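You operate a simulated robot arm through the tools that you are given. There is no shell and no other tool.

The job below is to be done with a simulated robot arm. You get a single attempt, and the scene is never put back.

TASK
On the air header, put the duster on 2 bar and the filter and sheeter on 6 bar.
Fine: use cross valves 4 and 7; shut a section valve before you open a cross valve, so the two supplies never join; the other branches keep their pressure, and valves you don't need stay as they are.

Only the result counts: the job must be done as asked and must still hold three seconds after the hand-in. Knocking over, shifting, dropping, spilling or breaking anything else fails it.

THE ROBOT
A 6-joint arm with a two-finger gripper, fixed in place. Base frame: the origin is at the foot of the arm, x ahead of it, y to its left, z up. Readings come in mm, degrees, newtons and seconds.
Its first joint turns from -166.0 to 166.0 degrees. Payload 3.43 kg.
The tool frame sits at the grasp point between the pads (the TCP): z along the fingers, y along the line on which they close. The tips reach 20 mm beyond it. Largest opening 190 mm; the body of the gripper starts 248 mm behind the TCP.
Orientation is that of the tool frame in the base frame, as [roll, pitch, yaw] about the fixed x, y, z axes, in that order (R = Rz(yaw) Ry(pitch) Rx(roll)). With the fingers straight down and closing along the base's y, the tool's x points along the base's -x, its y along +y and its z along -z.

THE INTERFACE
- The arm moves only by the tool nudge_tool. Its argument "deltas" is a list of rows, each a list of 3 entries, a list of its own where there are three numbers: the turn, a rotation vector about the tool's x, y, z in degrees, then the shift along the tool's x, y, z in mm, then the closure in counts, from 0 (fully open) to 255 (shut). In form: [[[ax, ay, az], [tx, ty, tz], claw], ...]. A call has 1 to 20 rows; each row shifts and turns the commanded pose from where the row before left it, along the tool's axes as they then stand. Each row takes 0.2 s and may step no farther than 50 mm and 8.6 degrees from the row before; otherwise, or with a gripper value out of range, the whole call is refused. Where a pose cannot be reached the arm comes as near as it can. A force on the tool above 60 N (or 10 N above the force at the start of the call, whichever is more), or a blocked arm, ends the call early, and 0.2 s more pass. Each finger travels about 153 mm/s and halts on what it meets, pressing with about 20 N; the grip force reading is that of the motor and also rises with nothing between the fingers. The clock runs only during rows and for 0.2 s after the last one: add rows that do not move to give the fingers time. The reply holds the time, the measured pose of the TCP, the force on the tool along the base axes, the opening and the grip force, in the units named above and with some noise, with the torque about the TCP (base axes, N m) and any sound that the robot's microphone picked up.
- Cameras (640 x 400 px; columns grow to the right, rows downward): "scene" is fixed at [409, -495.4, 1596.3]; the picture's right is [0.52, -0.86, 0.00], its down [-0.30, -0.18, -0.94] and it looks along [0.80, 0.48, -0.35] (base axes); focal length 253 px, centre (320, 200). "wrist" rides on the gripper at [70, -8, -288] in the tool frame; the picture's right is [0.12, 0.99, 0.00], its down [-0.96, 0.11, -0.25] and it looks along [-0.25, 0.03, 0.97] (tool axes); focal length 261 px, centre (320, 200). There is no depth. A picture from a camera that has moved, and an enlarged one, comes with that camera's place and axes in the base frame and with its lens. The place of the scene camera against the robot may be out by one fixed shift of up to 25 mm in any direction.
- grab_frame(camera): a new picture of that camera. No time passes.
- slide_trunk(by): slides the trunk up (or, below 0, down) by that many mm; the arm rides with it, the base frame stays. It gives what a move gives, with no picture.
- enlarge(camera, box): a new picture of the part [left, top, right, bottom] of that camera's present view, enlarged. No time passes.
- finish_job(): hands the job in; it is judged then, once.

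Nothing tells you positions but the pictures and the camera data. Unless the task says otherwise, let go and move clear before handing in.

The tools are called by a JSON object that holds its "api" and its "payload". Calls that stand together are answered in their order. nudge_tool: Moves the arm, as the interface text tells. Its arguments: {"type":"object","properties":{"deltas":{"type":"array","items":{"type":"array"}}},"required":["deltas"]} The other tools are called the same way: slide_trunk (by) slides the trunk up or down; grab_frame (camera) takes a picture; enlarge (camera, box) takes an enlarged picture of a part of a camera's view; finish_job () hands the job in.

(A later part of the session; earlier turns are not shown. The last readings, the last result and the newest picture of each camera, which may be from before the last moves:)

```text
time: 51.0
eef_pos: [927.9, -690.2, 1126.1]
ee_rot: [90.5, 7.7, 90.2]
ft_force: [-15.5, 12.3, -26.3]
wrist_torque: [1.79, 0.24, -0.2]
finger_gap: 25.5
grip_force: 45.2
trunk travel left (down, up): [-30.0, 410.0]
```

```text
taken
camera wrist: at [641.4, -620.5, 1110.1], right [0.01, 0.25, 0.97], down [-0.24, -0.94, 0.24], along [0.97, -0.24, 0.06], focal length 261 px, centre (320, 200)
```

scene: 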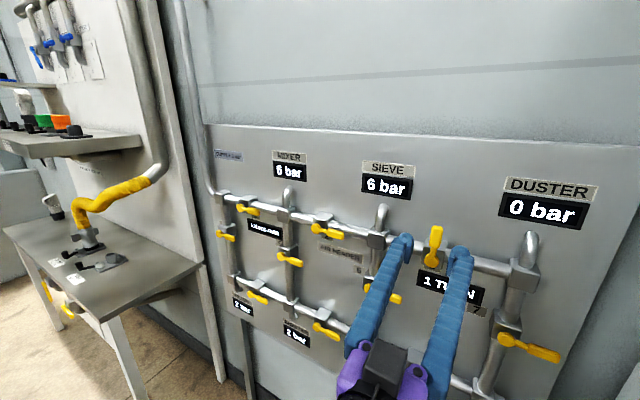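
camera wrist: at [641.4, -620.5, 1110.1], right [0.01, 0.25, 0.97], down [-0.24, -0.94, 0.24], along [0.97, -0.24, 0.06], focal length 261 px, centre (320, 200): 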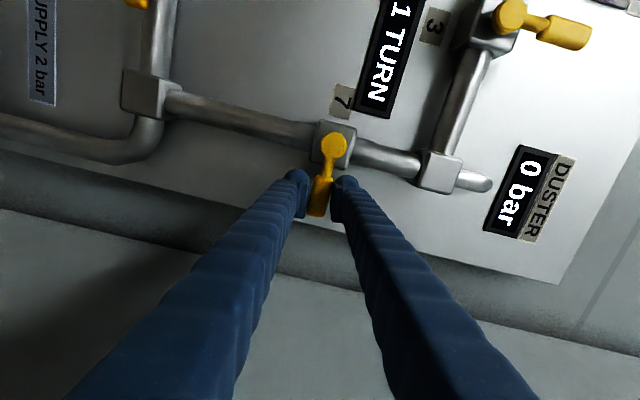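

It's blocked upward and the lever hasn't moved. This cross valve opens downward, so I'll return to neutral and then turn clockwise.

{"api": "nudge_tool", "payload": {"deltas": [[[0, 0, 4], [0.15, -4.28, 0], 245], [[0, 0, 4], [0.15, -4.28, 0], 245], [[0, 0, 0], [0, 0, 0], 245]]}}

```text
time: 51.8
eef_pos: [929.4, -691.0, 1125.0]
ee_rot: [89.8, -0.1, 90.1]
ft_force: [0.7, 4.4, -9.4]
wrist_torque: [-0.14, 0.09, 0.2]
finger_gap: 21.7
grip_force: 44.9
trunk travel left (down, up): [-30.0, 410.0]
```

{"api": "nudge_tool", "payload": {"deltas": [[[0, 0, 4], [0.15, -4.4, 0], 245], [[0, 0, 4], [0.15, -4.4, 0], 245], [[0, 0, 4], [0.15, -4.4, 0], 245]]}}

{"api": "grab_frame", "payload": {"camera": "wrist"}}

```text
time: 52.6
eef_pos: [929.6, -689.9, 1112.0]
ee_rot: [89.8, -12.1, 90.0]
ft_force: [20.4, -11.7, 14.7]
wrist_torque: [1.0, -0.04, -0.13]
finger_gap: 22.0
grip_force: 44.9
trunk travel left (down, up): [-30.0, 410.0]
```

```text
taken
camera wrist: at [641.7, -617.9, 1117.9], right [0.0, -0.09, 1.0], down [-0.25, -0.96, -0.09], along [0.97, -0.25, -0.02], focal length 261 px, centre (320, 200)
```

wrist: 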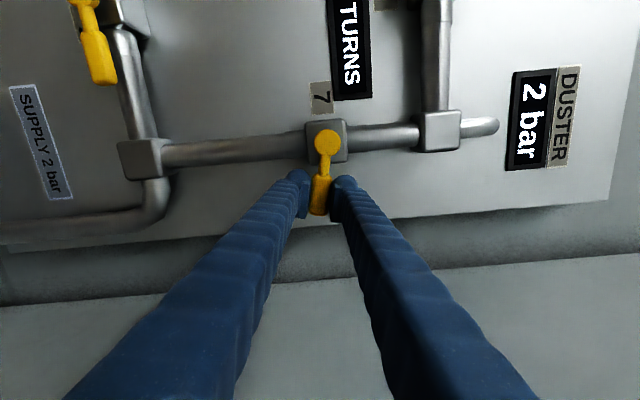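

DUSTER already reads 2 bar. I'll carry the lever through to fully vertical.

{"api": "nudge_tool", "payload": {"deltas": [[[0, 0, 6], [0.2, -6.45, 0.8], 245], [[0, 0, 6], [0.3, -6.45, 0], 245], [[0, 0, 6], [0.3, -6.45, 0], 245], [[0, 0, 6], [0.3, -6.45, 0], 245]]}}

```text
time: 53.6
eef_pos: [929.7, -678.6, 1087.9]
ee_rot: [89.8, -36.2, 90.1]
ft_force: [5.2, -4.1, 20.4]
wrist_torque: [1.11, -0.31, 0.12]
finger_gap: 22.5
grip_force: 44.9
trunk travel left (down, up): [-30.0, 410.0]
```

{"api": "nudge_tool", "payload": {"deltas": [[[0, 0, 6], [0.34, -6.43, 0], 245], [[0, 0, 6], [0.34, -6.43, 0], 245], [[0, 0, 6], [0.34, -6.43, 0], 245], [[0, 0, 6], [0.34, -6.43, 0], 245], [[0, 0, 6], [0.34, -6.43, 0], 245]]}}

```text
time: 54.8
eef_pos: [929.0, -653.2, 1069.1]
ee_rot: [89.5, -66.1, 90.5]
ft_force: [15.1, -4.8, 31.4]
wrist_torque: [0.89, -0.19, -0.03]
finger_gap: 22.4
grip_force: 45.5
trunk travel left (down, up): [-30.0, 410.0]
```

{"api": "nudge_tool", "payload": {"deltas": [[[0, 0, 0], [1.8, 0, 0.6], 245], [[0, 0, 6], [0.4, -6.4, 0], 245], [[0, 0, 6], [0.4, -6.4, 0], 245]]}}

```text
time: 55.6
eef_pos: [930.2, -641.6, 1064.7]
ee_rot: [89.2, -78.2, 90.7]
ft_force: [18.5, -8.8, 30.3]
wrist_torque: [0.81, -0.15, -0.07]
finger_gap: 22.4
grip_force: 45.1
trunk travel left (down, up): [-30.0, 410.0]
```

{"api": "nudge_tool", "payload": {"deltas": [[[0, 0, 0], [2, 0, 0.5], 245], [[0, 0, 6], [0.4, -6.4, 0], 245], [[0, 0, 6], [0.4, -6.4, 0], 245], [[0, 0, 0], [0, 0, 0], 245]]}}

{"api": "grab_frame", "payload": {"camera": "wrist"}}

```text
time: 56.6
eef_pos: [928.2, -630.7, 1063.3]
ee_rot: [-100.4, -89.8, -79.6]
ft_force: [5.6, -14.9, 12.3]
wrist_torque: [-0.22, 0.22, -0.16]
finger_gap: 22.1
grip_force: 44.8
trunk travel left (down, up): [-30.0, 410.0]
```

```text
taken
camera wrist: at [641.4, -620.9, 1134.7], right [0.0, -0.99, 0.11], down [-0.25, -0.11, -0.96], along [0.97, -0.03, -0.25], focal length 261 px, centre (320, 200)
```

wrist: 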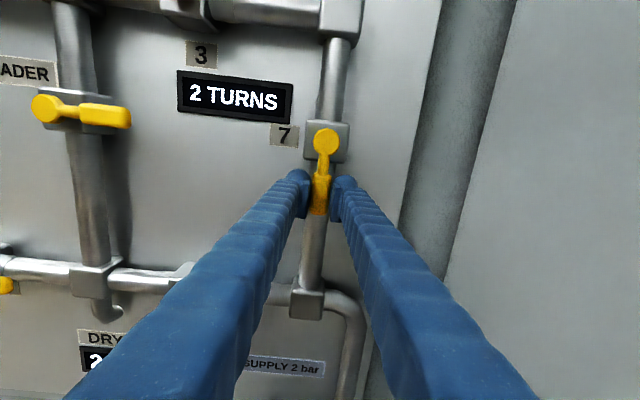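

Valve 7's lever is now vertical and the counter shows 2 TURNS. I'll release, back off and check.

{"api": "nudge_tool", "payload": {"deltas": [[[0, 0, 0], [0, 0, 0], 170], [[0, 0, 0], [0, 0, 0], 170], [[0, 0, 0], [0, 0, -25], 170], [[0, 0, 0], [0, 0, -35], 170], [[0, 0, 0], [0, 0, -20], 170], [[0, 0, 0], [0, 0, 0], 170]]}}

{"api": "grab_frame", "payload": {"camera": "wrist"}}

{"api": "grab_frame", "payload": {"camera": "scene"}}

```text
time: 58.0
eef_pos: [849.9, -626.7, 1066.0]
ee_rot: [-74.7, -90.0, -105.2]
ft_force: [0.2, -1.1, -0.1]
wrist_torque: [-0.02, 0.03, 0.01]
finger_gap: 63.3
grip_force: 0.0
trunk travel left (down, up): [-30.0, 410.0]
```

```text
taken
camera wrist: at [562.5, -618.5, 1136.6], right [0.0, -0.99, 0.12], down [-0.25, -0.11, -0.96], along [0.97, -0.03, -0.25], focal length 261 px, centre (320, 200)
```

wrist: 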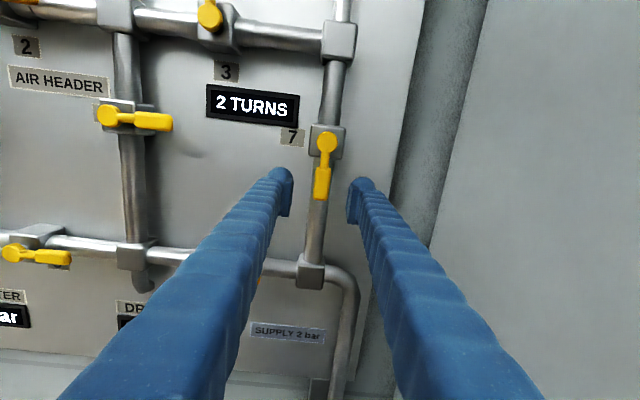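

```text
taken
```

scene: 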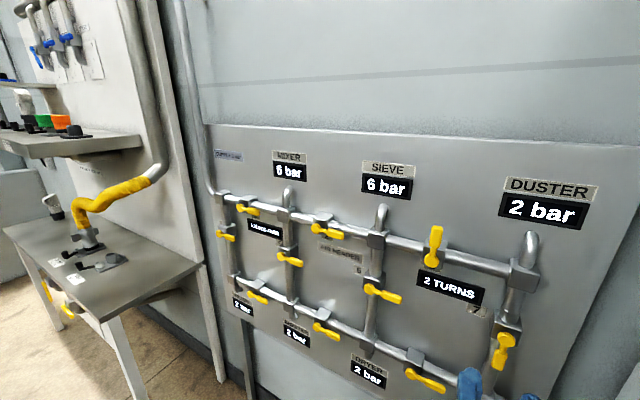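

DUSTER reads 2 bar, SIEVE and MIXER still 6 bar, DRYER still 2 bar. Next is valve 9 (pivot y≈−167, z≈901), so I'll lower the trunk the rest of the way and travel left and down in stages.

{"api": "slide_trunk", "payload": {"by": -30}}

{"api": "nudge_tool", "payload": {"deltas": [[[0, 0, 0], [0, -40, 0], 170], [[0, 0, 0], [0, -40, 0], 170], [[0, 0, 0], [0, -40, 0], 170], [[0, 0, 0], [0, -40, 0], 170], [[0, 0, 0], [0, 0, 0], 170]]}}

```text
time: 58.8
eef_pos: [850.2, -627.4, 1036.3]
ee_rot: [-67.1, -89.9, -112.8]
ft_force: [-0.1, -0.5, 0.1]
wrist_torque: [0.0, -0.01, -0.01]
finger_gap: 63.2
grip_force: 0.0
trunk travel left (down, up): [0.0, 440.0]
```

```text
time: 60.0
eef_pos: [851.1, -469.4, 1040.6]
ee_rot: [-72.5, -90.0, -107.5]
ft_force: [0.1, 0.3, 0.8]
wrist_torque: [0.03, -0.01, -0.07]
finger_gap: 63.3
grip_force: 0.2
trunk travel left (down, up): [0.0, 440.0]
```

{"api": "nudge_tool", "payload": {"deltas": [[[0, 0, 0], [-30, -30, 0], 170], [[0, 0, 0], [-30, -30, 0], 170], [[0, 0, 0], [0, 0, 0], 170]]}}

{"api": "nudge_tool", "payload": {"deltas": [[[0, 0, 0], [-20, -40, 5], 170], [[0, 0, 0], [-20, -40, 0], 170], [[0, 0, 0], [0, 0, 0], 170]]}}

```text
time: 60.8
eef_pos: [849.0, -408.2, 978.8]
ee_rot: [-76.3, -89.9, -103.8]
ft_force: [0.6, 0.0, -0.1]
wrist_torque: [-0.01, -0.06, 0.01]
finger_gap: 63.3
grip_force: 0.0
trunk travel left (down, up): [0.0, 440.0]
```

```text
time: 61.6
eef_pos: [855.6, -326.9, 935.6]
ee_rot: [-91.4, -89.9, -88.7]
ft_force: [-0.4, -0.6, 0.7]
wrist_torque: [-0.06, -0.03, 0.03]
finger_gap: 63.4
grip_force: 0.0
trunk travel left (down, up): [0.0, 440.0]
```

{"api": "nudge_tool", "payload": {"deltas": [[[0, 0, 0], [-15, -35, 3], 170], [[0, 0, 0], [-15, -35, 2], 170], [[0, 0, 0], [-4, -29, 0], 170], [[0, 0, 0], [0, 0, 0], 170]]}}

{"api": "grab_frame", "payload": {"camera": "wrist"}}

```text
time: 62.6
eef_pos: [857.4, -228.9, 903.4]
ee_rot: [-79.6, -89.9, -100.3]
ft_force: [-1.2, -0.2, -0.5]
wrist_torque: [0.0, -0.04, -0.02]
finger_gap: 63.4
grip_force: 0.0
trunk travel left (down, up): [0.0, 440.0]
```

```text
taken
camera wrist: at [569.6, -219.7, 973.4], right [0.0, -0.99, 0.12], down [-0.25, -0.11, -0.96], along [0.97, -0.03, -0.25], focal length 261 px, centre (320, 200)
```

wrist: 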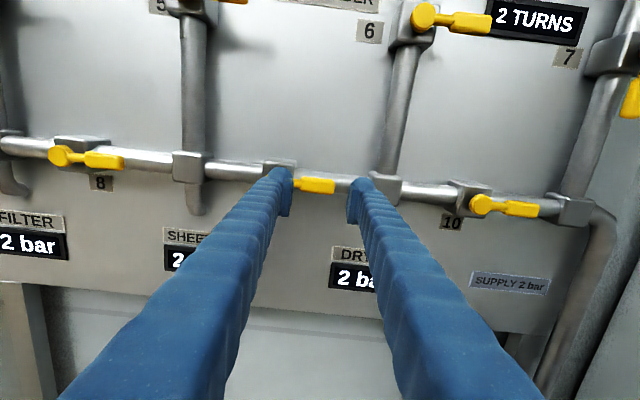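

The arm reaches here easily, and valve 9's grip lies between the finger tips. I'll roll to vertical closing in stages.

{"api": "nudge_tool", "payload": {"deltas": [[[0, 0, -8.5], [0, 0, 0], 170], [[0, 0, -8.5], [0, 0, 0], 170], [[0, 0, -8.5], [0, 0, 0], 170], [[0, 0, -8.5], [0, 0, 0], 170], [[0, 0, 0], [0, 0, 0], 170]]}}

{"api": "nudge_tool", "payload": {"deltas": [[[0, 0, -8.5], [0, 0, 0], 170], [[0, 0, -8.5], [0, 0, 0], 170], [[0, 0, -8.5], [0, 0, 0], 170], [[0, 0, -8.5], [0, 0, 0], 170], [[0, 0, -8.5], [0, 0, 0], 170], [[0, 0, -8.5], [0, 0, 0], 170], [[0, 0, -5], [0, 0, 0], 170], [[0, 0, 0], [0, 0, 0], 170]]}}

{"api": "grab_frame", "payload": {"camera": "wrist"}}

```text
time: 63.8
eef_pos: [859.1, -227.7, 903.4]
ee_rot: [89.9, -55.9, 90.1]
ft_force: [-0.2, -0.3, -0.5]
wrist_torque: [0.02, -0.01, -0.01]
finger_gap: 63.6
grip_force: 0.0
trunk travel left (down, up): [0.0, 440.0]
```

```text
time: 65.6
eef_pos: [858.5, -228.7, 901.8]
ee_rot: [90.0, -0.1, 90.2]
ft_force: [-0.3, 1.2, -0.4]
wrist_torque: [0.0, 0.02, -0.01]
finger_gap: 63.5
grip_force: 0.1
trunk travel left (down, up): [0.0, 440.0]
```

```text
taken
camera wrist: at [571.4, -157.2, 894.4], right [0.0, 0.12, 0.99], down [-0.25, -0.96, 0.11], along [0.97, -0.24, 0.03], focal length 261 px, centre (320, 200)
```

wrist: 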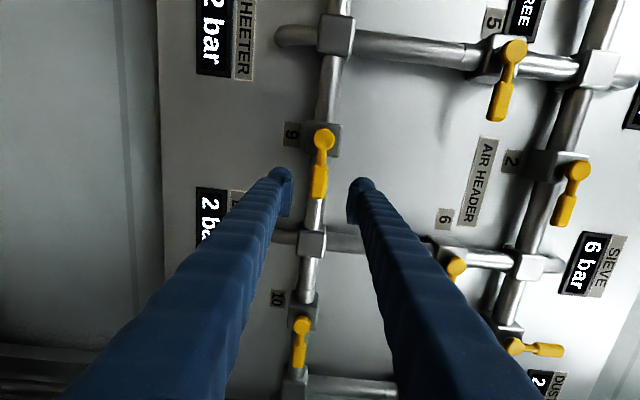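

Valve 9's pivot is at about (y −164.5, z 899.7) and its grip centre near y≈−225.5. I'll advance onto it.

{"api": "nudge_tool", "payload": {"deltas": [[[0, 0, 0], [3, -1.8, 25], 170], [[0, 0, 0], [0, 0, 25], 170], [[0, 0, 0], [0, 0, 19], 170], [[0, 0, 0], [0, 0, 0], 170]]}}

{"api": "grab_frame", "payload": {"camera": "wrist"}}

```text
time: 66.6
eef_pos: [930.1, -227.0, 899.6]
ee_rot: [90.0, -0.1, 90.1]
ft_force: [0.6, 0.1, -0.4]
wrist_torque: [0.0, 0.0, 0.0]
finger_gap: 63.4
grip_force: 0.1
trunk travel left (down, up): [0.0, 440.0]
```

```text
taken
camera wrist: at [643.2, -155.6, 891.3], right [0.0, 0.12, 0.99], down [-0.25, -0.96, 0.11], along [0.97, -0.24, 0.03], focal length 261 px, centre (320, 200)
```

wrist: 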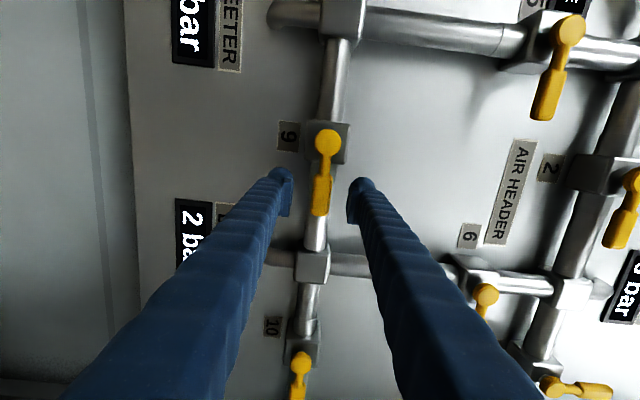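

{"api": "nudge_tool", "payload": {"deltas": [[[0, 0, 0], [0, 0, -1], 245], [[0, 0, 0], [0, 0, 0], 245], [[0, 0, 0], [0, 0, 0], 245]]}}

```text
time: 67.4
eef_pos: [929.4, -227.8, 900.4]
ee_rot: [89.9, -0.1, 90.2]
ft_force: [24.0, -3.4, 6.4]
wrist_torque: [-0.09, -0.06, -0.08]
finger_gap: 21.9
grip_force: 44.8
trunk travel left (down, up): [0.0, 440.0]
```

{"api": "nudge_tool", "payload": {"deltas": [[[0, 0, 0], [0, 0.5, 1.2], 245], [[0, 0, 0], [0, 0, 0], 245]]}}

```text
time: 68.0
eef_pos: [929.2, -225.4, 900.2]
ee_rot: [90.0, -0.1, 90.0]
ft_force: [15.9, -6.8, 5.3]
wrist_torque: [-0.14, -0.04, -0.18]
finger_gap: 22.0
grip_force: 45.5
trunk travel left (down, up): [0.0, 440.0]
```

The grip is good. I'll shut valve 9 with the upward turn, starting gently.

{"api": "nudge_tool", "payload": {"deltas": [[[0, 0, -4], [0.15, 4.28, 0.5], 245], [[0, 0, -4], [0.15, 4.28, 0], 245], [[0, 0, 0], [0, 0, 0], 245]]}}

{"api": "grab_frame", "payload": {"camera": "wrist"}}

```text
time: 68.8
eef_pos: [929.4, -226.2, 908.7]
ee_rot: [90.1, 7.9, 90.0]
ft_force: [-3.2, -10.9, -0.7]
wrist_torque: [0.05, -0.01, -0.29]
finger_gap: 22.1
grip_force: 44.4
trunk travel left (down, up): [0.0, 440.0]
```

```text
taken
camera wrist: at [642.1, -156.1, 891.4], right [0.0, 0.25, 0.97], down [-0.25, -0.94, 0.25], along [0.97, -0.24, 0.06], focal length 261 px, centre (320, 200)
```

wrist: 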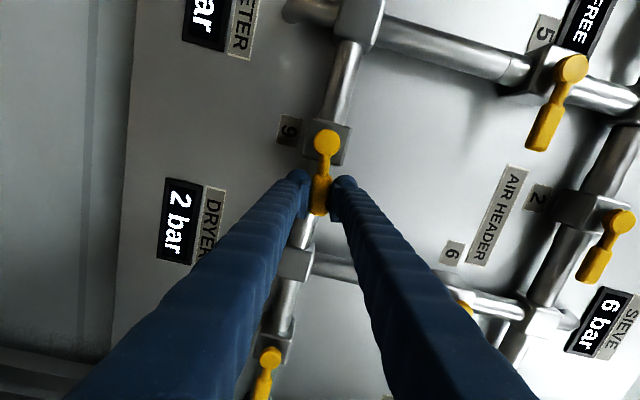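

It follows. I'll continue the arc.

{"api": "nudge_tool", "payload": {"deltas": [[[0, 0, -6], [0.34, 6.41, 0], 245], [[0, 0, -6], [0.34, 6.41, 0], 245], [[0, 0, -6], [0.34, 6.41, 0], 245], [[0, 0, -6], [0.34, 6.41, 0], 245]]}}

```text
time: 69.8
eef_pos: [928.7, -216.0, 932.9]
ee_rot: [89.9, 32.0, 90.2]
ft_force: [-8.9, -8.5, -8.9]
wrist_torque: [-0.63, 0.07, -0.04]
finger_gap: 22.0
grip_force: 45.1
trunk travel left (down, up): [0.0, 440.0]
```

{"api": "nudge_tool", "payload": {"deltas": [[[0, 0, -6], [0.34, 6.41, 0], 245], [[0, 0, -6], [0.34, 6.41, 0], 245], [[0, 0, -6], [0.34, 6.41, 0], 245], [[0, 0, -6], [0.34, 6.41, 0], 245], [[0, 0, -6], [0.34, 6.41, 0], 245]]}}

```text
time: 71.0
eef_pos: [929.5, -193.9, 954.3]
ee_rot: [90.0, 61.8, 90.1]
ft_force: [-12.5, -8.9, -9.3]
wrist_torque: [-0.61, 0.15, -0.03]
finger_gap: 22.0
grip_force: 44.7
trunk travel left (down, up): [0.0, 440.0]
```

{"api": "nudge_tool", "payload": {"deltas": [[[0, 0, -6], [0.34, 6.41, 0], 245], [[0, 0, -6], [0.34, 6.41, 0], 245]]}}

{"api": "nudge_tool", "payload": {"deltas": [[[0, 0, -6], [0.34, 6.41, 0], 245], [[0, 0, -6], [0.34, 6.41, 0], 245], [[0, 0, -4], [0.15, 4.28, 0], 245], [[0, 0, 0], [0, 0, 0], 245]]}}

{"api": "grab_frame", "payload": {"camera": "wrist"}}

{"api": "grab_frame", "payload": {"camera": "scene"}}

```text
time: 71.6
eef_pos: [930.5, -181.3, 959.4]
ee_rot: [90.3, 74.0, 90.3]
ft_force: [-6.4, -6.1, -13.4]
wrist_torque: [-0.44, 0.05, -0.05]
finger_gap: 21.9
grip_force: 45.0
trunk travel left (down, up): [0.0, 440.0]
```

```text
time: 72.6
eef_pos: [939.5, -172.1, 971.1]
ee_rot: [91.6, 84.6, 92.3]
ft_force: [11.0, 6.0, -2.9]
wrist_torque: [0.28, 0.08, 0.05]
finger_gap: 20.6
grip_force: 44.9
out of reach, approached as far as the arm can: row 2, 3
trunk travel left (down, up): [0.0, 440.0]
```

```text
taken
camera wrist: at [651.8, -175.7, 901.8], right [-0.01, 1.0, -0.03], down [-0.24, 0.02, 0.97], along [0.97, 0.02, 0.24], focal length 261 px, centre (320, 200)
```

wrist: 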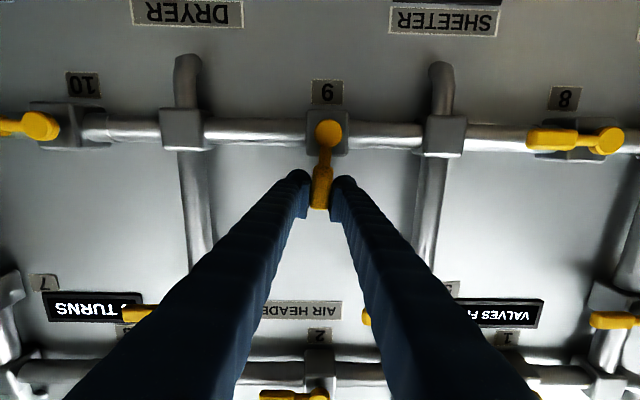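

```text
taken
```

scene: 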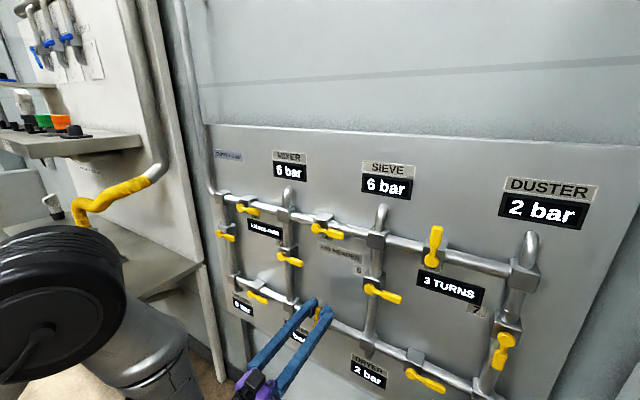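

The arm reached its roll limit at about 85° of valve 9's turn. The counter shows 3 TURNS, and I'll check the displays and lever angle closely.

{"api": "enlarge", "payload": {"camera": "scene", "box": [210, 270, 402, 390]}}

{"api": "enlarge", "payload": {"camera": "wrist", "box": [270, 90, 390, 165]}}

```text
3.33 times, centred on (306, 330) of scene
camera zoom: at [409.0, -495.4, 1596.3], right [0.52, -0.86, 0.0], down [-0.3, -0.18, -0.94], along [0.8, 0.48, -0.35], focal length 843 px, centre (367, -233)
```

zoom: 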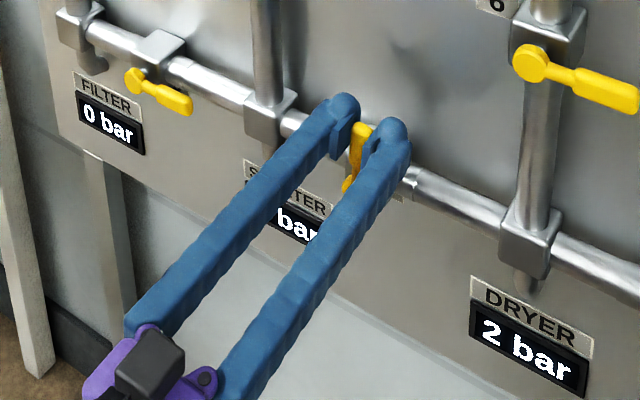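

```text
5.33 times, centred on (330, 128) of wrist
camera zoom: at [651.8, -175.7, 901.8], right [-0.01, 1.0, -0.03], down [-0.24, 0.02, 0.97], along [0.97, 0.02, 0.24], focal length 1390 px, centre (267, 587)
```

zoom: 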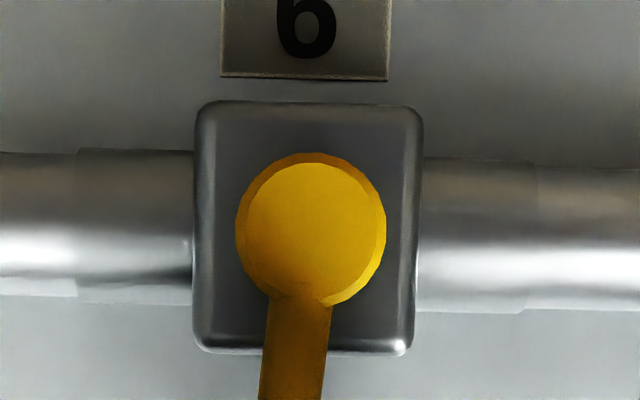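

FILTER and SHEETER have dropped to 0 bar, so valve 9 is shut, but its lever is about 5° short of vertical. I'll release it and re-grip with the other wrist roll to finish it properly.

{"api": "nudge_tool", "payload": {"deltas": [[[0, 0, 0], [0, 0, 0], 170], [[0, 0, 0], [0, 0, 0], 170], [[0, 0, 0], [0, 0, -25], 170], [[0, 0, 0], [0, 0, -30], 170], [[0, 0, 0], [0, 0, -20], 170], [[0, 0, 0], [0, 0, 0], 170]]}}

```text
time: 74.0
eef_pos: [878.7, -181.7, 989.5]
ee_rot: [95.9, 83.4, 96.5]
ft_force: [0.1, -0.5, -0.5]
wrist_torque: [0.0, 0.01, -0.02]
finger_gap: 63.3
grip_force: 0.0
out of reach, approached as far as the arm can: row 3, 4, 5
trunk travel left (down, up): [0.0, 440.0]
```

{"api": "nudge_tool", "payload": {"deltas": [[[0, 0, 8.5], [0, 0, -4], 170], [[0, 0, 8.5], [0, 0, -4], 170], [[0, 0, 8.5], [0, 0, -4], 170], [[0, 0, 8.5], [0, 0, -4], 170], [[0, 0, 0], [0, 0, 0], 170]]}}

{"api": "grab_frame", "payload": {"camera": "wrist"}}

```text
time: 75.2
eef_pos: [863.5, -183.6, 990.1]
ee_rot: [90.6, 50.4, 90.7]
ft_force: [0.5, -0.4, -0.1]
wrist_torque: [0.02, 0.01, 0.0]
finger_gap: 63.4
grip_force: 0.0
trunk travel left (down, up): [0.0, 440.0]
```

```text
taken
camera wrist: at [575.0, -145.8, 932.2], right [0.0, 0.84, 0.54], down [-0.24, -0.53, 0.82], along [0.97, -0.13, 0.2], focal length 261 px, centre (320, 200)
```

wrist: 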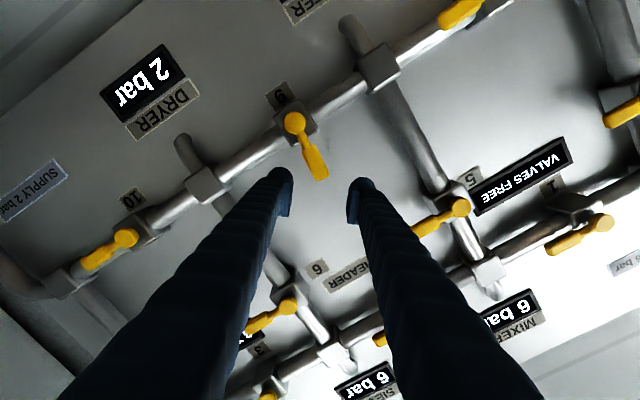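

{"api": "nudge_tool", "payload": {"deltas": [[[0, 0, 8.5], [0, 0, 0], 170], [[0, 0, 8.5], [0, 0, 0], 170], [[0, 0, 8.5], [0, 0, 0], 170], [[0, 0, 8.5], [0, 0, 0], 170], [[0, 0, 8.5], [0, 0, 0], 170], [[0, 0, 8.5], [0, 0, 0], 170], [[0, 0, 8.5], [0, 0, 0], 170], [[0, 0, 8.5], [0, 0, 0], 170], [[0, 0, 0], [0, 0, 0], 170]]}}

{"api": "nudge_tool", "payload": {"deltas": [[[0, 0, 8.5], [0, 0, 0], 170], [[0, 0, 8.5], [0, 0, 0], 170], [[0, 0, 8.5], [0, 0, 0], 170], [[0, 0, 8.5], [0, 0, 0], 170], [[0, 0, 8.5], [0, 0, 0], 170], [[0, 0, 8.5], [0, 0, 0], 170], [[0, 0, 8.5], [0, 0, 0], 170], [[0, 0, 8.5], [0, 0, 0], 170], [[0, 0, 4.4], [0, 0, 0], 170], [[0, 0, 0], [0, 0, 0], 170]]}}

{"api": "grab_frame", "payload": {"camera": "wrist"}}

```text
time: 77.2
eef_pos: [861.7, -183.4, 988.7]
ee_rot: [90.2, -17.7, 90.3]
ft_force: [0.7, -1.0, -0.2]
wrist_torque: [-0.05, -0.01, 0.02]
finger_gap: 63.4
grip_force: 0.1
trunk travel left (down, up): [0.0, 440.0]
```

```text
time: 79.4
eef_pos: [862.9, -183.2, 989.7]
ee_rot: [170.4, -89.7, 10.0]
ft_force: [1.4, -0.3, -0.7]
wrist_torque: [0.0, 0.01, 0.02]
finger_gap: 63.4
grip_force: 0.1
trunk travel left (down, up): [0.0, 440.0]
```

```text
taken
camera wrist: at [576.0, -175.3, 1061.3], right [0.01, -0.99, 0.12], down [-0.25, -0.12, -0.96], along [0.97, -0.02, -0.25], focal length 261 px, centre (320, 200)
```

wrist: 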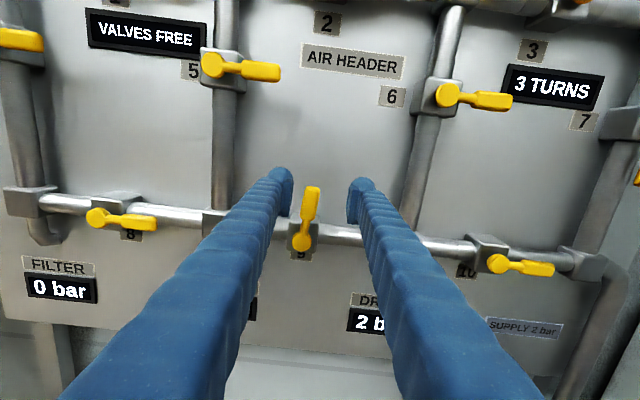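

In this view I measure valve 9's lever at about 85°. I'll straddle it with this roll, which has room to spare, and square it to vertical.

{"api": "nudge_tool", "payload": {"deltas": [[[0, 0, 0], [-28.5, -17.5, 0], 170], [[0, 0, 0], [0, 0, 0], 170]]}}

{"api": "nudge_tool", "payload": {"deltas": [[[0, 0, 0], [0, 0, 25], 170], [[0, 0, 0], [0, 0, 25], 170], [[0, 0, 0], [0, 0, 15], 170], [[0, 0, 0], [0, 0, 0], 170]]}}

{"api": "grab_frame", "payload": {"camera": "wrist"}}

```text
time: 80.0
eef_pos: [863.7, -166.7, 958.3]
ee_rot: [163.5, -89.6, 16.9]
ft_force: [1.2, 0.5, -0.5]
wrist_torque: [-0.04, -0.09, 0.02]
finger_gap: 63.4
grip_force: 0.1
trunk travel left (down, up): [0.0, 440.0]
```

```text
time: 81.0
eef_pos: [927.7, -164.5, 960.1]
ee_rot: [158.2, -89.6, 22.3]
ft_force: [0.1, -0.6, 1.1]
wrist_torque: [-0.02, -0.02, -0.03]
finger_gap: 63.5
grip_force: 0.1
trunk travel left (down, up): [0.0, 440.0]
```

```text
taken
camera wrist: at [641.1, -156.8, 1032.8], right [0.01, -0.99, 0.12], down [-0.25, -0.12, -0.96], along [0.97, -0.02, -0.25], focal length 261 px, centre (320, 200)
```

wrist: 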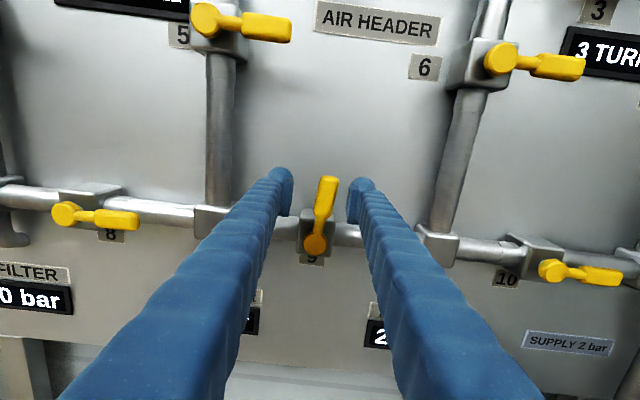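

{"api": "nudge_tool", "payload": {"deltas": [[[0, 0, 0], [0, 0, 0], 245], [[0, 0, 0], [0, 0, 0], 245], [[0, 0, 0], [0, 0, 0], 245], [[0, 0, 0], [0, 0, 0], 245]]}}

{"api": "grab_frame", "payload": {"camera": "wrist"}}

```text
time: 82.0
eef_pos: [927.7, -165.1, 960.4]
ee_rot: [154.3, -89.7, 26.2]
ft_force: [9.9, -9.1, 6.9]
wrist_torque: [0.11, -0.04, -0.11]
finger_gap: 22.1
grip_force: 45.3
trunk travel left (down, up): [0.0, 440.0]
```

```text
taken
camera wrist: at [641.1, -157.6, 1033.1], right [0.01, -0.99, 0.12], down [-0.25, -0.12, -0.96], along [0.97, -0.02, -0.25], focal length 261 px, centre (320, 200)
```

wrist: 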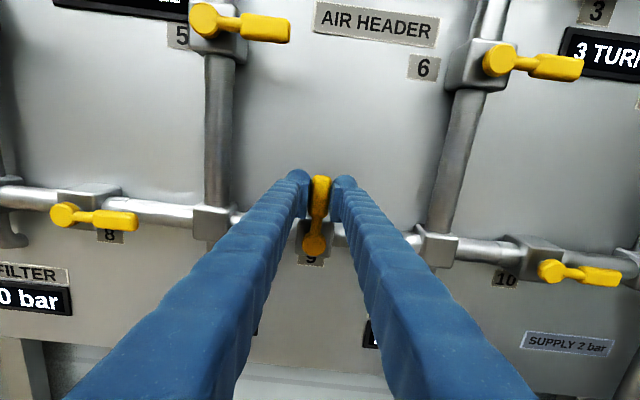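

The pads have squared the lever to vertical (22.1 mm, parallel). A tiny extra nudge toward its stop, then I'll release and back off.

{"api": "nudge_tool", "payload": {"deltas": [[[0, 0, -1], [0, -1, 0], 245], [[0, 0, 0], [0, 0, 0], 245], [[0, 0, 0], [0, 0, 0], 170], [[0, 0, 0], [0, 0, 0], 170], [[0, 0, 0], [0, 0, -25], 170], [[0, 0, 0], [0, 0, -35], 170], [[0, 0, 0], [0, 0, -10], 170], [[0, 0, 0], [0, 0, 0], 170]]}}

{"api": "grab_frame", "payload": {"camera": "wrist"}}

{"api": "grab_frame", "payload": {"camera": "scene"}}

```text
time: 83.8
eef_pos: [860.4, -164.1, 959.1]
ee_rot: [106.3, -88.7, 74.2]
ft_force: [-0.1, -0.4, -0.5]
wrist_torque: [0.0, -0.01, 0.01]
finger_gap: 63.4
grip_force: 0.0
trunk travel left (down, up): [0.0, 440.0]
```

```text
taken
camera wrist: at [572.7, -155.3, 1032.3], right [0.01, -0.99, 0.14], down [-0.25, -0.14, -0.96], along [0.97, -0.03, -0.25], focal length 261 px, centre (320, 200)
```

wrist: 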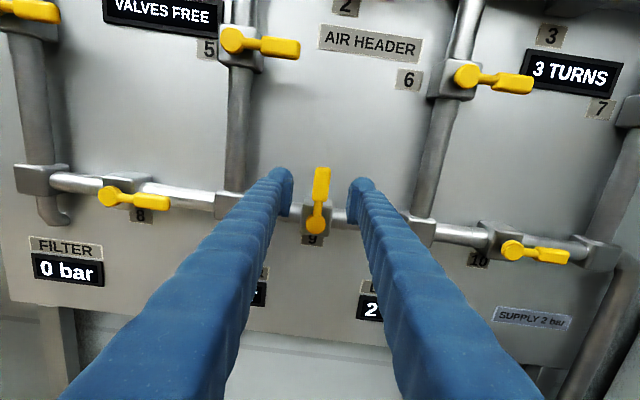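

```text
taken
```

scene: 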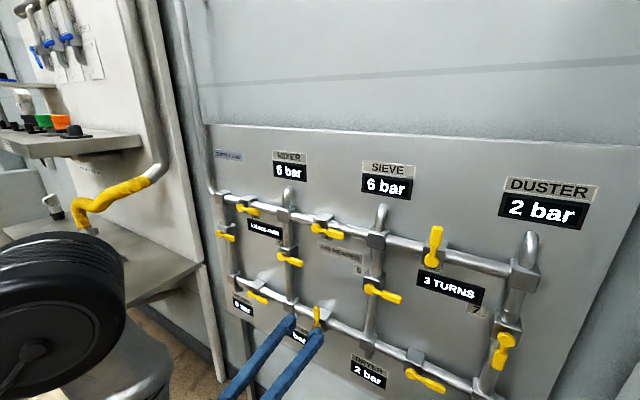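

Valve 9's lever is vertical, FILTER and SHEETER are at 0 bar, and DRYER stays at 2. Now for valve 4 (pivot y≈271, z≈1124). I'll raise the trunk and travel left in stages.

{"api": "slide_trunk", "payload": {"by": 165}}

{"api": "nudge_tool", "payload": {"deltas": [[[0, 0.6, 0.8], [0, -40, 0], 170], [[0, 0, 0], [0, -40, 0], 170], [[0, 0, 0], [0, -40, 0], 170], [[0, 0, 0], [0, 0, 0], 170]]}}

```text
time: 85.7
eef_pos: [860.2, -164.2, 1123.1]
ee_rot: [106.8, -88.8, 73.7]
ft_force: [0.3, -0.2, 0.7]
wrist_torque: [-0.05, 0.0, -0.01]
finger_gap: 63.6
grip_force: 0.2
trunk travel left (down, up): [-165.0, 275.0]
```

```text
time: 86.7
eef_pos: [847.8, -77.1, 1120.7]
ee_rot: [43.7, -89.5, 138.7]
ft_force: [0.5, 0.8, -0.1]
wrist_torque: [-0.03, -0.02, -0.06]
finger_gap: 63.2
grip_force: 0.1
out of reach, approached as far as the arm can: row 2, 3
trunk travel left (down, up): [-165.0, 275.0]
```

The arm is close to its inner reach limit here. Holding the arm lower relative to the trunk should give room, so I'll lower the arm and then raise the trunk to compensate.

{"api": "nudge_tool", "payload": {"deltas": [[[0, 0, 0], [-35, 0, 5], 170], [[0, 0, 0], [-35, 0, 5], 170], [[0, 0, 0], [-35, 0, 5], 170], [[0, 0, 0], [0, 0, 0], 170]]}}

```text
time: 87.7
eef_pos: [858.7, -96.9, 1015.2]
ee_rot: [48.0, -89.6, 133.0]
ft_force: [0.5, 0.9, 0.2]
wrist_torque: [0.04, -0.03, 0.02]
finger_gap: 63.5
grip_force: 0.1
out of reach, approached as far as the arm can: row 1, 3
trunk travel left (down, up): [-165.0, 275.0]
```

Readings suggest the inner limit shrinks when the arm is held higher relative to the trunk. I'll do the opposite: raise the arm and lower the trunk.

{"api": "nudge_tool", "payload": {"deltas": [[[0, 0, 0], [40, 0, 0], 170], [[0, 0, 0], [40, 0, 0], 170], [[0, 0, 0], [40, 0, 0], 170], [[0, 0, 0], [40, 0, 0], 170], [[0, 0, 0], [0, 0, 0], 170]]}}

{"api": "slide_trunk", "payload": {"by": -165}}

{"api": "nudge_tool", "payload": {"deltas": [[[0, 0, 0], [40, 0, 0], 170], [[0, 0, 0], [40, 0, 0], 170], [[0, 0, 0], [34, 0, 0], 170], [[0, 0, 0], [0, 0, 0], 170]]}}

```text
time: 88.9
eef_pos: [855.2, -105.2, 1176.7]
ee_rot: [53.4, -89.7, 127.6]
ft_force: [-1.4, 0.7, -0.1]
wrist_torque: [0.01, 0.03, -0.04]
finger_gap: 63.4
grip_force: 0.0
out of reach, approached as far as the arm can: row 3
trunk travel left (down, up): [-165.0, 275.0]
```

```text
time: 90.7
eef_pos: [855.4, -103.7, 1011.6]
ee_rot: [48.9, -89.6, 132.1]
ft_force: [-0.3, -0.5, -1.1]
wrist_torque: [-0.03, 0.01, 0.02]
finger_gap: 63.3
grip_force: 0.1
trunk travel left (down, up): [0.0, 440.0]
```

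```text
time: 91.7
eef_pos: [854.8, -104.2, 1123.8]
ee_rot: [48.3, -89.6, 132.9]
ft_force: [-0.5, -0.3, 0.0]
wrist_torque: [0.0, 0.09, -0.05]
finger_gap: 63.1
grip_force: 0.1
trunk travel left (down, up): [0.0, 440.0]
```

{"api": "nudge_tool", "payload": {"deltas": [[[0, 0, 0], [0, -30, 3], 170], [[0, 0, 0], [0, -30, 3], 170], [[0, 0, 0], [0, 0, 0], 170]]}}

{"api": "grab_frame", "payload": {"camera": "scene"}}

```text
time: 92.5
eef_pos: [851.6, -72.9, 1127.2]
ee_rot: [64.8, -89.6, 117.9]
ft_force: [-0.8, 0.0, -0.1]
wrist_torque: [0.0, -0.02, -0.03]
finger_gap: 63.5
grip_force: 0.0
out of reach, approached as far as the arm can: row 1, 2
trunk travel left (down, up): [0.0, 440.0]
```

```text
taken
```

scene: 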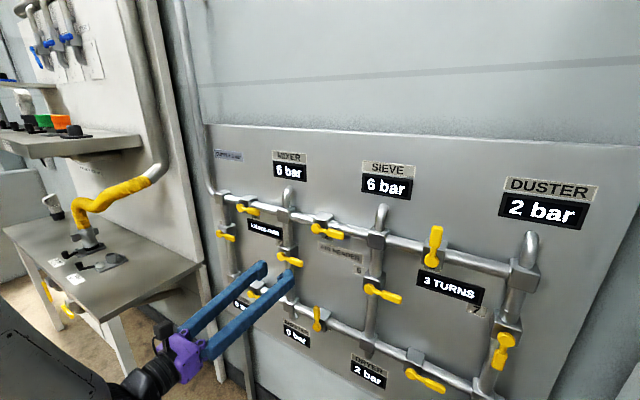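

The limit here looks like a minimum radius, so being farther forward should free the arm. At z≈1190 nothing protrudes between the lever rows, so I'll go up there, move a bit forward and cross to the left.

{"api": "nudge_tool", "payload": {"deltas": [[[0, 0, 0], [32, 5, 10], 170], [[0, 0, 0], [32, 5, 15], 170], [[0, 0, 0], [0, 0, 20], 170], [[0, 0, 0], [0, 0, 0], 170]]}}

{"api": "nudge_tool", "payload": {"deltas": [[[0, 0, 0], [0, -30, 5], 170], [[0, 0, 0], [0, -30, 5], 170], [[0, 0, 0], [0, 0, 0], 170]]}}

```text
time: 93.5
eef_pos: [896.7, -92.2, 1191.8]
ee_rot: [63.0, -89.7, 118.6]
ft_force: [0.2, -0.1, -1.2]
wrist_torque: [0.0, -0.08, 0.02]
finger_gap: 63.3
grip_force: 0.1
out of reach, approached as far as the arm can: row 1
trunk travel left (down, up): [0.0, 440.0]
```

```text
time: 94.3
eef_pos: [900.9, -69.6, 1198.6]
ee_rot: [86.3, -89.7, 96.6]
ft_force: [-0.2, 0.5, -0.3]
wrist_torque: [0.0, 0.0, -0.05]
finger_gap: 63.2
grip_force: 0.0
out of reach, approached as far as the arm can: row 1, 2
trunk travel left (down, up): [0.0, 440.0]
```

The block is a lateral joint limit near y≈−70, not a radius: the wrist is in its "right-side" posture. To reach valve 4 I'll go back to the tool-down posture, cross to the left and face the panel from there. First I'll retreat and move right.

{"api": "nudge_tool", "payload": {"deltas": [[[0, 0, 0], [0, 10, -25], 170], [[0, 0, 0], [0, 40, -20], 170], [[0, 0, 0], [0, 45, 0], 170], [[0, 0, 0], [0, 45, 0], 170], [[0, 0, 0], [0, 45, 0], 170], [[0, 0, 0], [0, 45, 0], 170], [[0, 0, 0], [0, 45, 0], 170], [[0, 0, 0], [0, 45, -10], 170], [[0, 0, 0], [0, 45, -10], 170], [[0, 0, 0], [0, 45, -10], 170], [[0, 0, 0], [0, 0, 0], 170]]}}

```text
time: 96.7
eef_pos: [832.1, -484.9, 1198.0]
ee_rot: [46.2, -89.5, 134.9]
ft_force: [-0.1, 0.0, 0.6]
wrist_torque: [-0.01, -0.04, 0.1]
finger_gap: 63.1
grip_force: 0.1
out of reach, approached as far as the arm can: row 1
trunk travel left (down, up): [0.0, 440.0]
```

{"api": "nudge_tool", "payload": {"deltas": [[[0, 0, -8.5], [0, 0, 0], 170], [[0, 0, -8.5], [0, 0, 0], 170], [[0, 0, -8.5], [0, 0, 0], 170], [[0, 0, -8.5], [0, 0, 0], 170], [[0, 0, -8.5], [0, 0, 0], 170], [[0, 0, -8.5], [0, 0, 0], 170], [[0, 0, -8.5], [0, 0, 0], 170], [[0, 0, -8.5], [0, 0, 0], 170], [[0, 0, -8.5], [0, 0, 0], 170], [[0, 0, -8.5], [0, 0, 0], 170], [[0, 0, -8.5], [0, 0, 0], 170], [[0, 0, 0], [0, 0, 0], 170]]}}

{"api": "nudge_tool", "payload": {"deltas": [[[0, 0, -8.5], [0, 0, 0], 170], [[0, 0, -8.5], [0, 0, 0], 170], [[0, 0, -8.5], [0, 0, 0], 170], [[0, 0, -8.5], [0, 0, 0], 170], [[0, 0, -8.5], [0, 0, 0], 170], [[0, 0, -8.5], [0, 0, 0], 170], [[0, 0, -8.5], [0, 0, 0], 170], [[0, 0, -8.5], [0, 0, 0], 170], [[0, 0, -8.5], [0, 0, 0], 170], [[0, 0, -5], [0, 0, 0], 170], [[0, 0, 0], [0, 0, 0], 170]]}}

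```text
time: 99.3
eef_pos: [832.2, -486.8, 1201.3]
ee_rot: [89.6, 4.0, 91.0]
ft_force: [-0.4, 0.0, 0.4]
wrist_torque: [0.02, 0.01, 0.01]
finger_gap: 63.2
grip_force: 0.1
trunk travel left (down, up): [0.0, 440.0]
```

```text
time: 101.7
eef_pos: [832.8, -487.2, 1200.3]
ee_rot: [86.4, 85.4, 87.4]
ft_force: [-0.1, -0.3, -0.1]
wrist_torque: [-0.02, 0.01, 0.02]
finger_gap: 63.2
grip_force: 0.0
trunk travel left (down, up): [0.0, 440.0]
```

The wrist is back to the camera-below roll. Now I'll tilt the tool downward gradually while pulling back.

{"api": "nudge_tool", "payload": {"deltas": [[[0, 0, 0], [0, 0, -30], 170], [[0, 8.2, 0], [0, 0, -30], 170], [[0, 8.2, 0], [0, 0, -20], 170], [[0, 8.2, 0], [0, 0, -20], 170], [[0, 8.2, 0], [0, 0, -20], 170], [[0, 0, 0], [0, 0, 0], 170]]}}

{"api": "nudge_tool", "payload": {"deltas": [[[0, 8.2, 0], [0, 0, -10], 170], [[0, 8.2, 0], [0, 0, -10], 170], [[0, 8.2, 0], [0, 0, -10], 170], [[0, 8.2, 0], [0, 0, 0], 170], [[0, 8.2, 0], [0, 0, 0], 170], [[0, 8.2, 0], [0, 0, 0], 170], [[0, 0, 0], [0, 0, 0], 170]]}}

```text
time: 103.1
eef_pos: [717.2, -493.1, 1217.6]
ee_rot: [171.5, 57.2, 173.9]
ft_force: [-0.2, 0.3, 0.4]
wrist_torque: [-0.02, 0.04, -0.04]
finger_gap: 63.6
grip_force: 0.0
trunk travel left (down, up): [0.0, 440.0]
```

```text
time: 104.7
eef_pos: [683.2, -485.6, 1233.3]
ee_rot: [175.5, 8.3, -179.7]
ft_force: [-0.3, 0.5, 0.8]
wrist_torque: [0.0, -0.03, -0.01]
finger_gap: 63.5
grip_force: 0.1
out of reach, approached as far as the arm can: row 6
trunk travel left (down, up): [0.0, 440.0]
```

{"api": "nudge_tool", "payload": {"deltas": [[[0, 0, 0], [15, 30, 35], 170], [[0, 0, 0], [15, 30, 30], 170], [[-2, 4, 0], [0, 40, 0], 170], [[-2, 4, 0], [0, 40, 0], 170], [[0, 0, 0], [0, 40, 0], 170], [[0, 0, 0], [0, 0, 0], 170]]}}

```text
time: 106.1
eef_pos: [661.6, -294.9, 1182.9]
ee_rot: [171.3, 0.2, -178.8]
ft_force: [0.2, 1.1, 0.1]
wrist_torque: [-0.24, 0.0, 0.02]
finger_gap: 63.5
grip_force: 0.0
trunk travel left (down, up): [0.0, 440.0]
```

{"api": "nudge_tool", "payload": {"deltas": [[[4.3, 0, 0], [0, 40, 0], 170], [[4.3, 0, 0], [0, 40, 0], 170], [[0, 0, 0], [0, 40, 0], 170], [[0, 0, 0], [0, 40, 0], 170], [[0, 0, 0], [0, 40, 0], 170], [[0, 0, 0], [0, 40, 0], 170], [[0, 0, 0], [0, 40, 0], 170], [[0, 0, 0], [0, 0, 0], 170]]}}

{"api": "grab_frame", "payload": {"camera": "scene"}}

{"api": "grab_frame", "payload": {"camera": "wrist"}}

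```text
time: 107.9
eef_pos: [655.0, -20.4, 1190.2]
ee_rot: [180.0, 0.3, -178.8]
ft_force: [0.6, 0.2, 0.0]
wrist_torque: [-0.11, 0.0, -0.02]
finger_gap: 63.0
grip_force: 0.0
trunk travel left (down, up): [0.0, 440.0]
```

```text
taken
```

scene: 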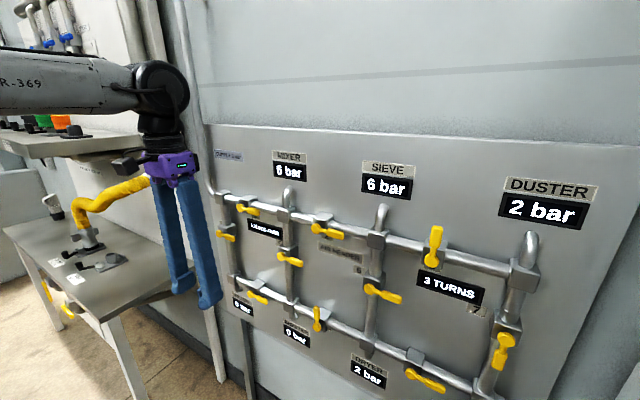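

```text
taken
camera wrist: at [583.4, -30.0, 1479.5], right [-0.14, 0.99, 0.0], down [0.96, 0.14, 0.25], along [0.25, 0.04, -0.97], focal length 261 px, centre (320, 200)
```

wrist: 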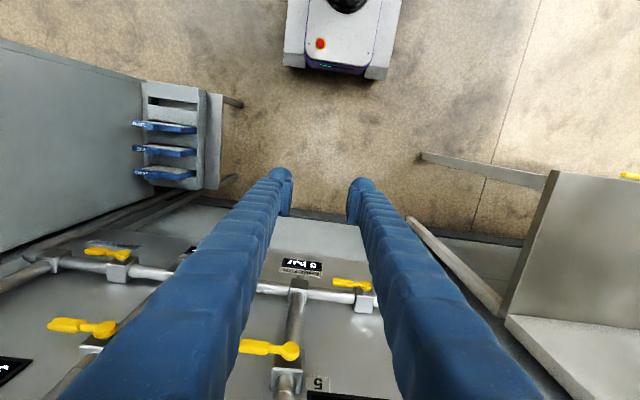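

The tool is down again and now at the centre. There's a bench edge at y≈547 and a shelf above it, so I'll keep the arm below y≈350. I'll continue to y≈260 with the tool down.

{"api": "nudge_tool", "payload": {"deltas": [[[0, 0, 0], [0, 40, 0], 170], [[0, 0, 0], [0, 40, 0], 170], [[0, 0, 0], [0, 40, 0], 170], [[0, 0, 0], [0, 40, 0], 170], [[0, 0, 0], [0, 40, 0], 170], [[0, 0, 0], [0, 40, 0], 170], [[0, 0, 0], [0, 40, 0], 170], [[0, 0, 0], [0, 0, 0], 170]]}}

{"api": "grab_frame", "payload": {"camera": "scene"}}

```text
time: 109.7
eef_pos: [648.5, 258.5, 1192.5]
ee_rot: [180.0, 0.4, -178.7]
ft_force: [-0.5, 0.8, -0.1]
wrist_torque: [-0.14, 0.02, 0.0]
finger_gap: 63.3
grip_force: 0.0
trunk travel left (down, up): [0.0, 440.0]
```

```text
taken
```

scene: 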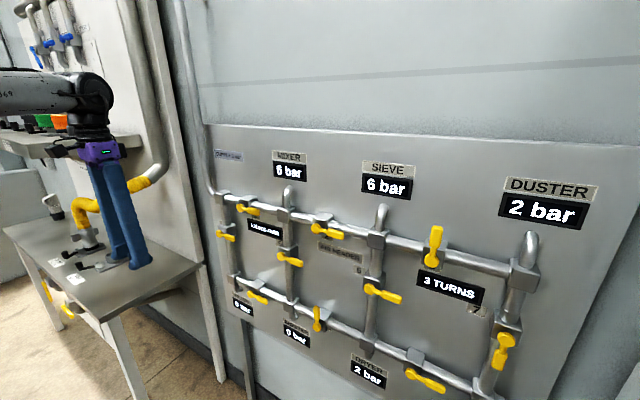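

{"api": "nudge_tool", "payload": {"deltas": [[[0, -8.2, 0], [-18, 0, 0], 170], [[0, -8.2, 0], [-18, 0, 3], 170], [[0, -8.2, 0], [-17, 0, 5], 170], [[0, -8.2, 0], [-16, 0, 7], 170], [[0, 0, 0], [0, 0, 0], 170]]}}

{"api": "nudge_tool", "payload": {"deltas": [[[0, -8.2, 0], [-15, 0, 10], 170], [[0, -8.2, 0], [-13, 0, 12], 170], [[0, -8.2, 0], [-11, 0, 13], 170], [[0, 0, 0], [0, 0, 0], 170]]}}

```text
time: 110.9
eef_pos: [720.5, 261.4, 1190.5]
ee_rot: [179.9, 33.1, -178.7]
ft_force: [-0.6, 0.6, -0.2]
wrist_torque: [0.02, -0.04, 0.02]
finger_gap: 63.3
grip_force: 0.0
trunk travel left (down, up): [0.0, 440.0]
```

```text
time: 111.9
eef_pos: [770.9, 261.5, 1193.1]
ee_rot: [179.8, 57.8, -178.8]
ft_force: [-0.3, -0.3, -0.8]
wrist_torque: [-0.04, -0.02, 0.0]
finger_gap: 63.4
grip_force: 0.1
trunk travel left (down, up): [0.0, 440.0]
```

{"api": "nudge_tool", "payload": {"deltas": [[[0, -8, 0], [-9, 0, 14], 170], [[0, -8, 0], [-7, 0, 15], 170], [[0, 0, 0], [0, 0, 0], 170]]}}

{"api": "nudge_tool", "payload": {"deltas": [[[0, -8, 0], [-4, 0, 16], 170], [[0, -8.2, 0], [-2, 0, 16], 170], [[0, 0, 0], [0, 0, 0], 170]]}}

{"api": "grab_frame", "payload": {"camera": "wrist"}}

```text
time: 112.7
eef_pos: [805.9, 263.3, 1189.4]
ee_rot: [-180.0, 73.7, -178.6]
ft_force: [0.3, -0.1, -0.5]
wrist_torque: [-0.03, -0.05, -0.08]
finger_gap: 63.2
grip_force: 0.0
trunk travel left (down, up): [0.0, 440.0]
```

```text
time: 113.5
eef_pos: [839.6, 263.2, 1186.0]
ee_rot: [136.1, 90.0, 137.5]
ft_force: [-0.2, 0.0, 0.3]
wrist_torque: [-0.01, -0.11, -0.14]
finger_gap: 63.2
grip_force: 0.2
trunk travel left (down, up): [0.0, 440.0]
```

```text
taken
camera wrist: at [551.7, 249.0, 1118.0], right [-0.02, 0.99, -0.12], down [-0.25, 0.11, 0.96], along [0.97, 0.05, 0.24], focal length 261 px, centre (320, 200)
```

wrist: 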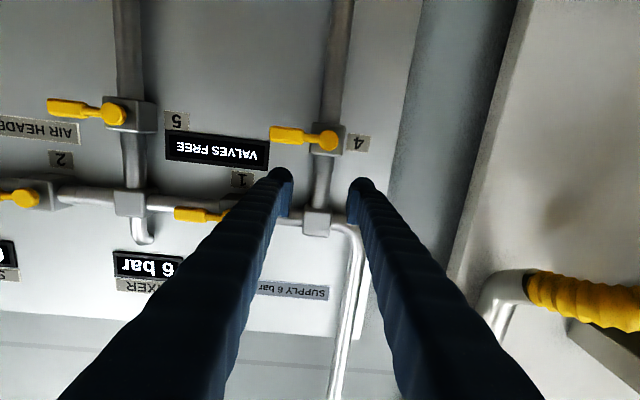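

The arm now faces the panel from the left posture with no reach problem, and valve 4's pivot is at about (y 272, z 1124). I'll correct a small yaw and roll to the vertical-closing orientation in stages.

{"api": "nudge_tool", "payload": {"deltas": [[[1.4, 0, 0], [0, 0, 0], 170], [[0, 0, -8.5], [0, 0, 0], 170], [[0, 0, -8.5], [0, 0, 0], 170], [[0, 0, -8.5], [0, 0, 0], 170], [[0, 0, 0], [0, 0, 0], 170]]}}

```text
time: 114.7
eef_pos: [837.8, 263.4, 1188.7]
ee_rot: [-90.1, 64.4, -90.2]
ft_force: [-0.2, -0.1, 0.4]
wrist_torque: [0.0, 0.01, 0.01]
finger_gap: 63.3
grip_force: 0.1
trunk travel left (down, up): [0.0, 440.0]
```

{"api": "nudge_tool", "payload": {"deltas": [[[0, 0, -8.5], [0, 0, 0], 170], [[0, 0, -8.5], [0, 0, 0], 170], [[0, 0, -8.5], [0, 0, 0], 170], [[0, 0, -8.5], [0, 0, 0], 170], [[0, 0, 0], [0, 0, 0], 170]]}}

{"api": "nudge_tool", "payload": {"deltas": [[[0, 0, -8.5], [0, 0, 0], 170], [[0, 0, -8.5], [0, 0, 0], 170], [[0, 0, -8.5], [0, 0, 0], 170], [[0, 0, -4.9], [0, 0, 0], 170], [[0, 0, 0], [0, 0, 0], 170]]}}

```text
time: 115.9
eef_pos: [837.8, 263.4, 1189.6]
ee_rot: [-90.1, 30.5, -90.1]
ft_force: [0.0, 0.5, 0.1]
wrist_torque: [0.0, -0.02, -0.01]
finger_gap: 63.4
grip_force: 0.1
trunk travel left (down, up): [0.0, 440.0]
```

```text
time: 117.1
eef_pos: [838.7, 263.6, 1188.7]
ee_rot: [-90.1, 0.1, -90.1]
ft_force: [0.2, 1.2, 0.5]
wrist_torque: [-0.01, -0.02, 0.02]
finger_gap: 63.4
grip_force: 0.1
trunk travel left (down, up): [0.0, 440.0]
```

{"api": "nudge_tool", "payload": {"deltas": [[[0, 0, 0], [26, 32, 8], 170], [[0, 0, 0], [26.5, 32.5, 8], 170], [[0, 0, 0], [0, 0, 0], 170]]}}

{"api": "grab_frame", "payload": {"camera": "wrist"}}

```text
time: 117.9
eef_pos: [854.7, 213.3, 1125.9]
ee_rot: [-90.2, 0.1, -90.1]
ft_force: [0.5, 0.1, -0.7]
wrist_torque: [-0.01, -0.02, 0.03]
finger_gap: 63.4
grip_force: 0.1
trunk travel left (down, up): [0.0, 440.0]
```

```text
taken
camera wrist: at [567.8, 143.7, 1134.3], right [0.0, -0.12, -0.99], down [-0.25, 0.96, -0.11], along [0.97, 0.24, -0.03], focal length 261 px, centre (320, 200)
```

wrist: 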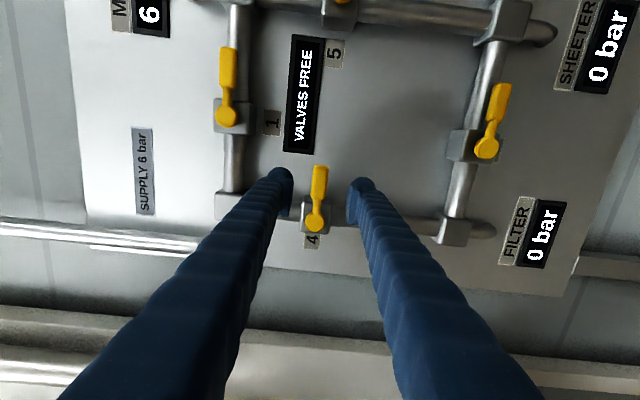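

Valve 4's lever is centred between the fingers. Advancing and closing.

{"api": "nudge_tool", "payload": {"deltas": [[[0, 0, 0], [1, 0, 25], 170], [[0, 0, 0], [0, 0, 25], 170], [[0, 0, 0], [0, 0, 23], 170], [[0, 0, 0], [0, 0, 0], 170]]}}

{"api": "grab_frame", "payload": {"camera": "wrist"}}

```text
time: 118.9
eef_pos: [927.7, 212.4, 1125.0]
ee_rot: [-90.1, 0.1, -90.1]
ft_force: [1.0, 0.7, 0.1]
wrist_torque: [-0.04, -0.01, 0.02]
finger_gap: 63.5
grip_force: 0.0
trunk travel left (down, up): [0.0, 440.0]
```

```text
taken
camera wrist: at [641.5, 143.5, 1134.4], right [0.0, -0.12, -0.99], down [-0.25, 0.96, -0.11], along [0.97, 0.24, -0.03], focal length 261 px, centre (320, 200)
```

wrist: 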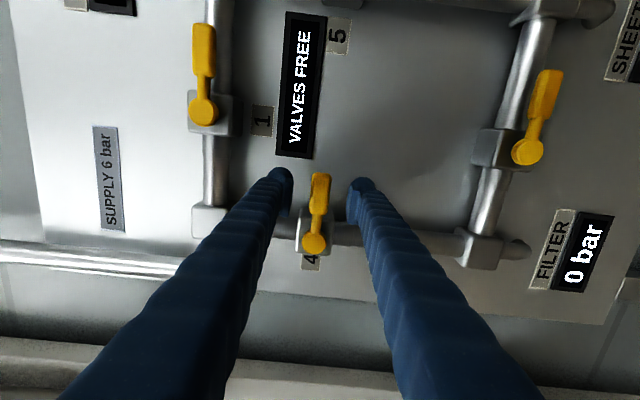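

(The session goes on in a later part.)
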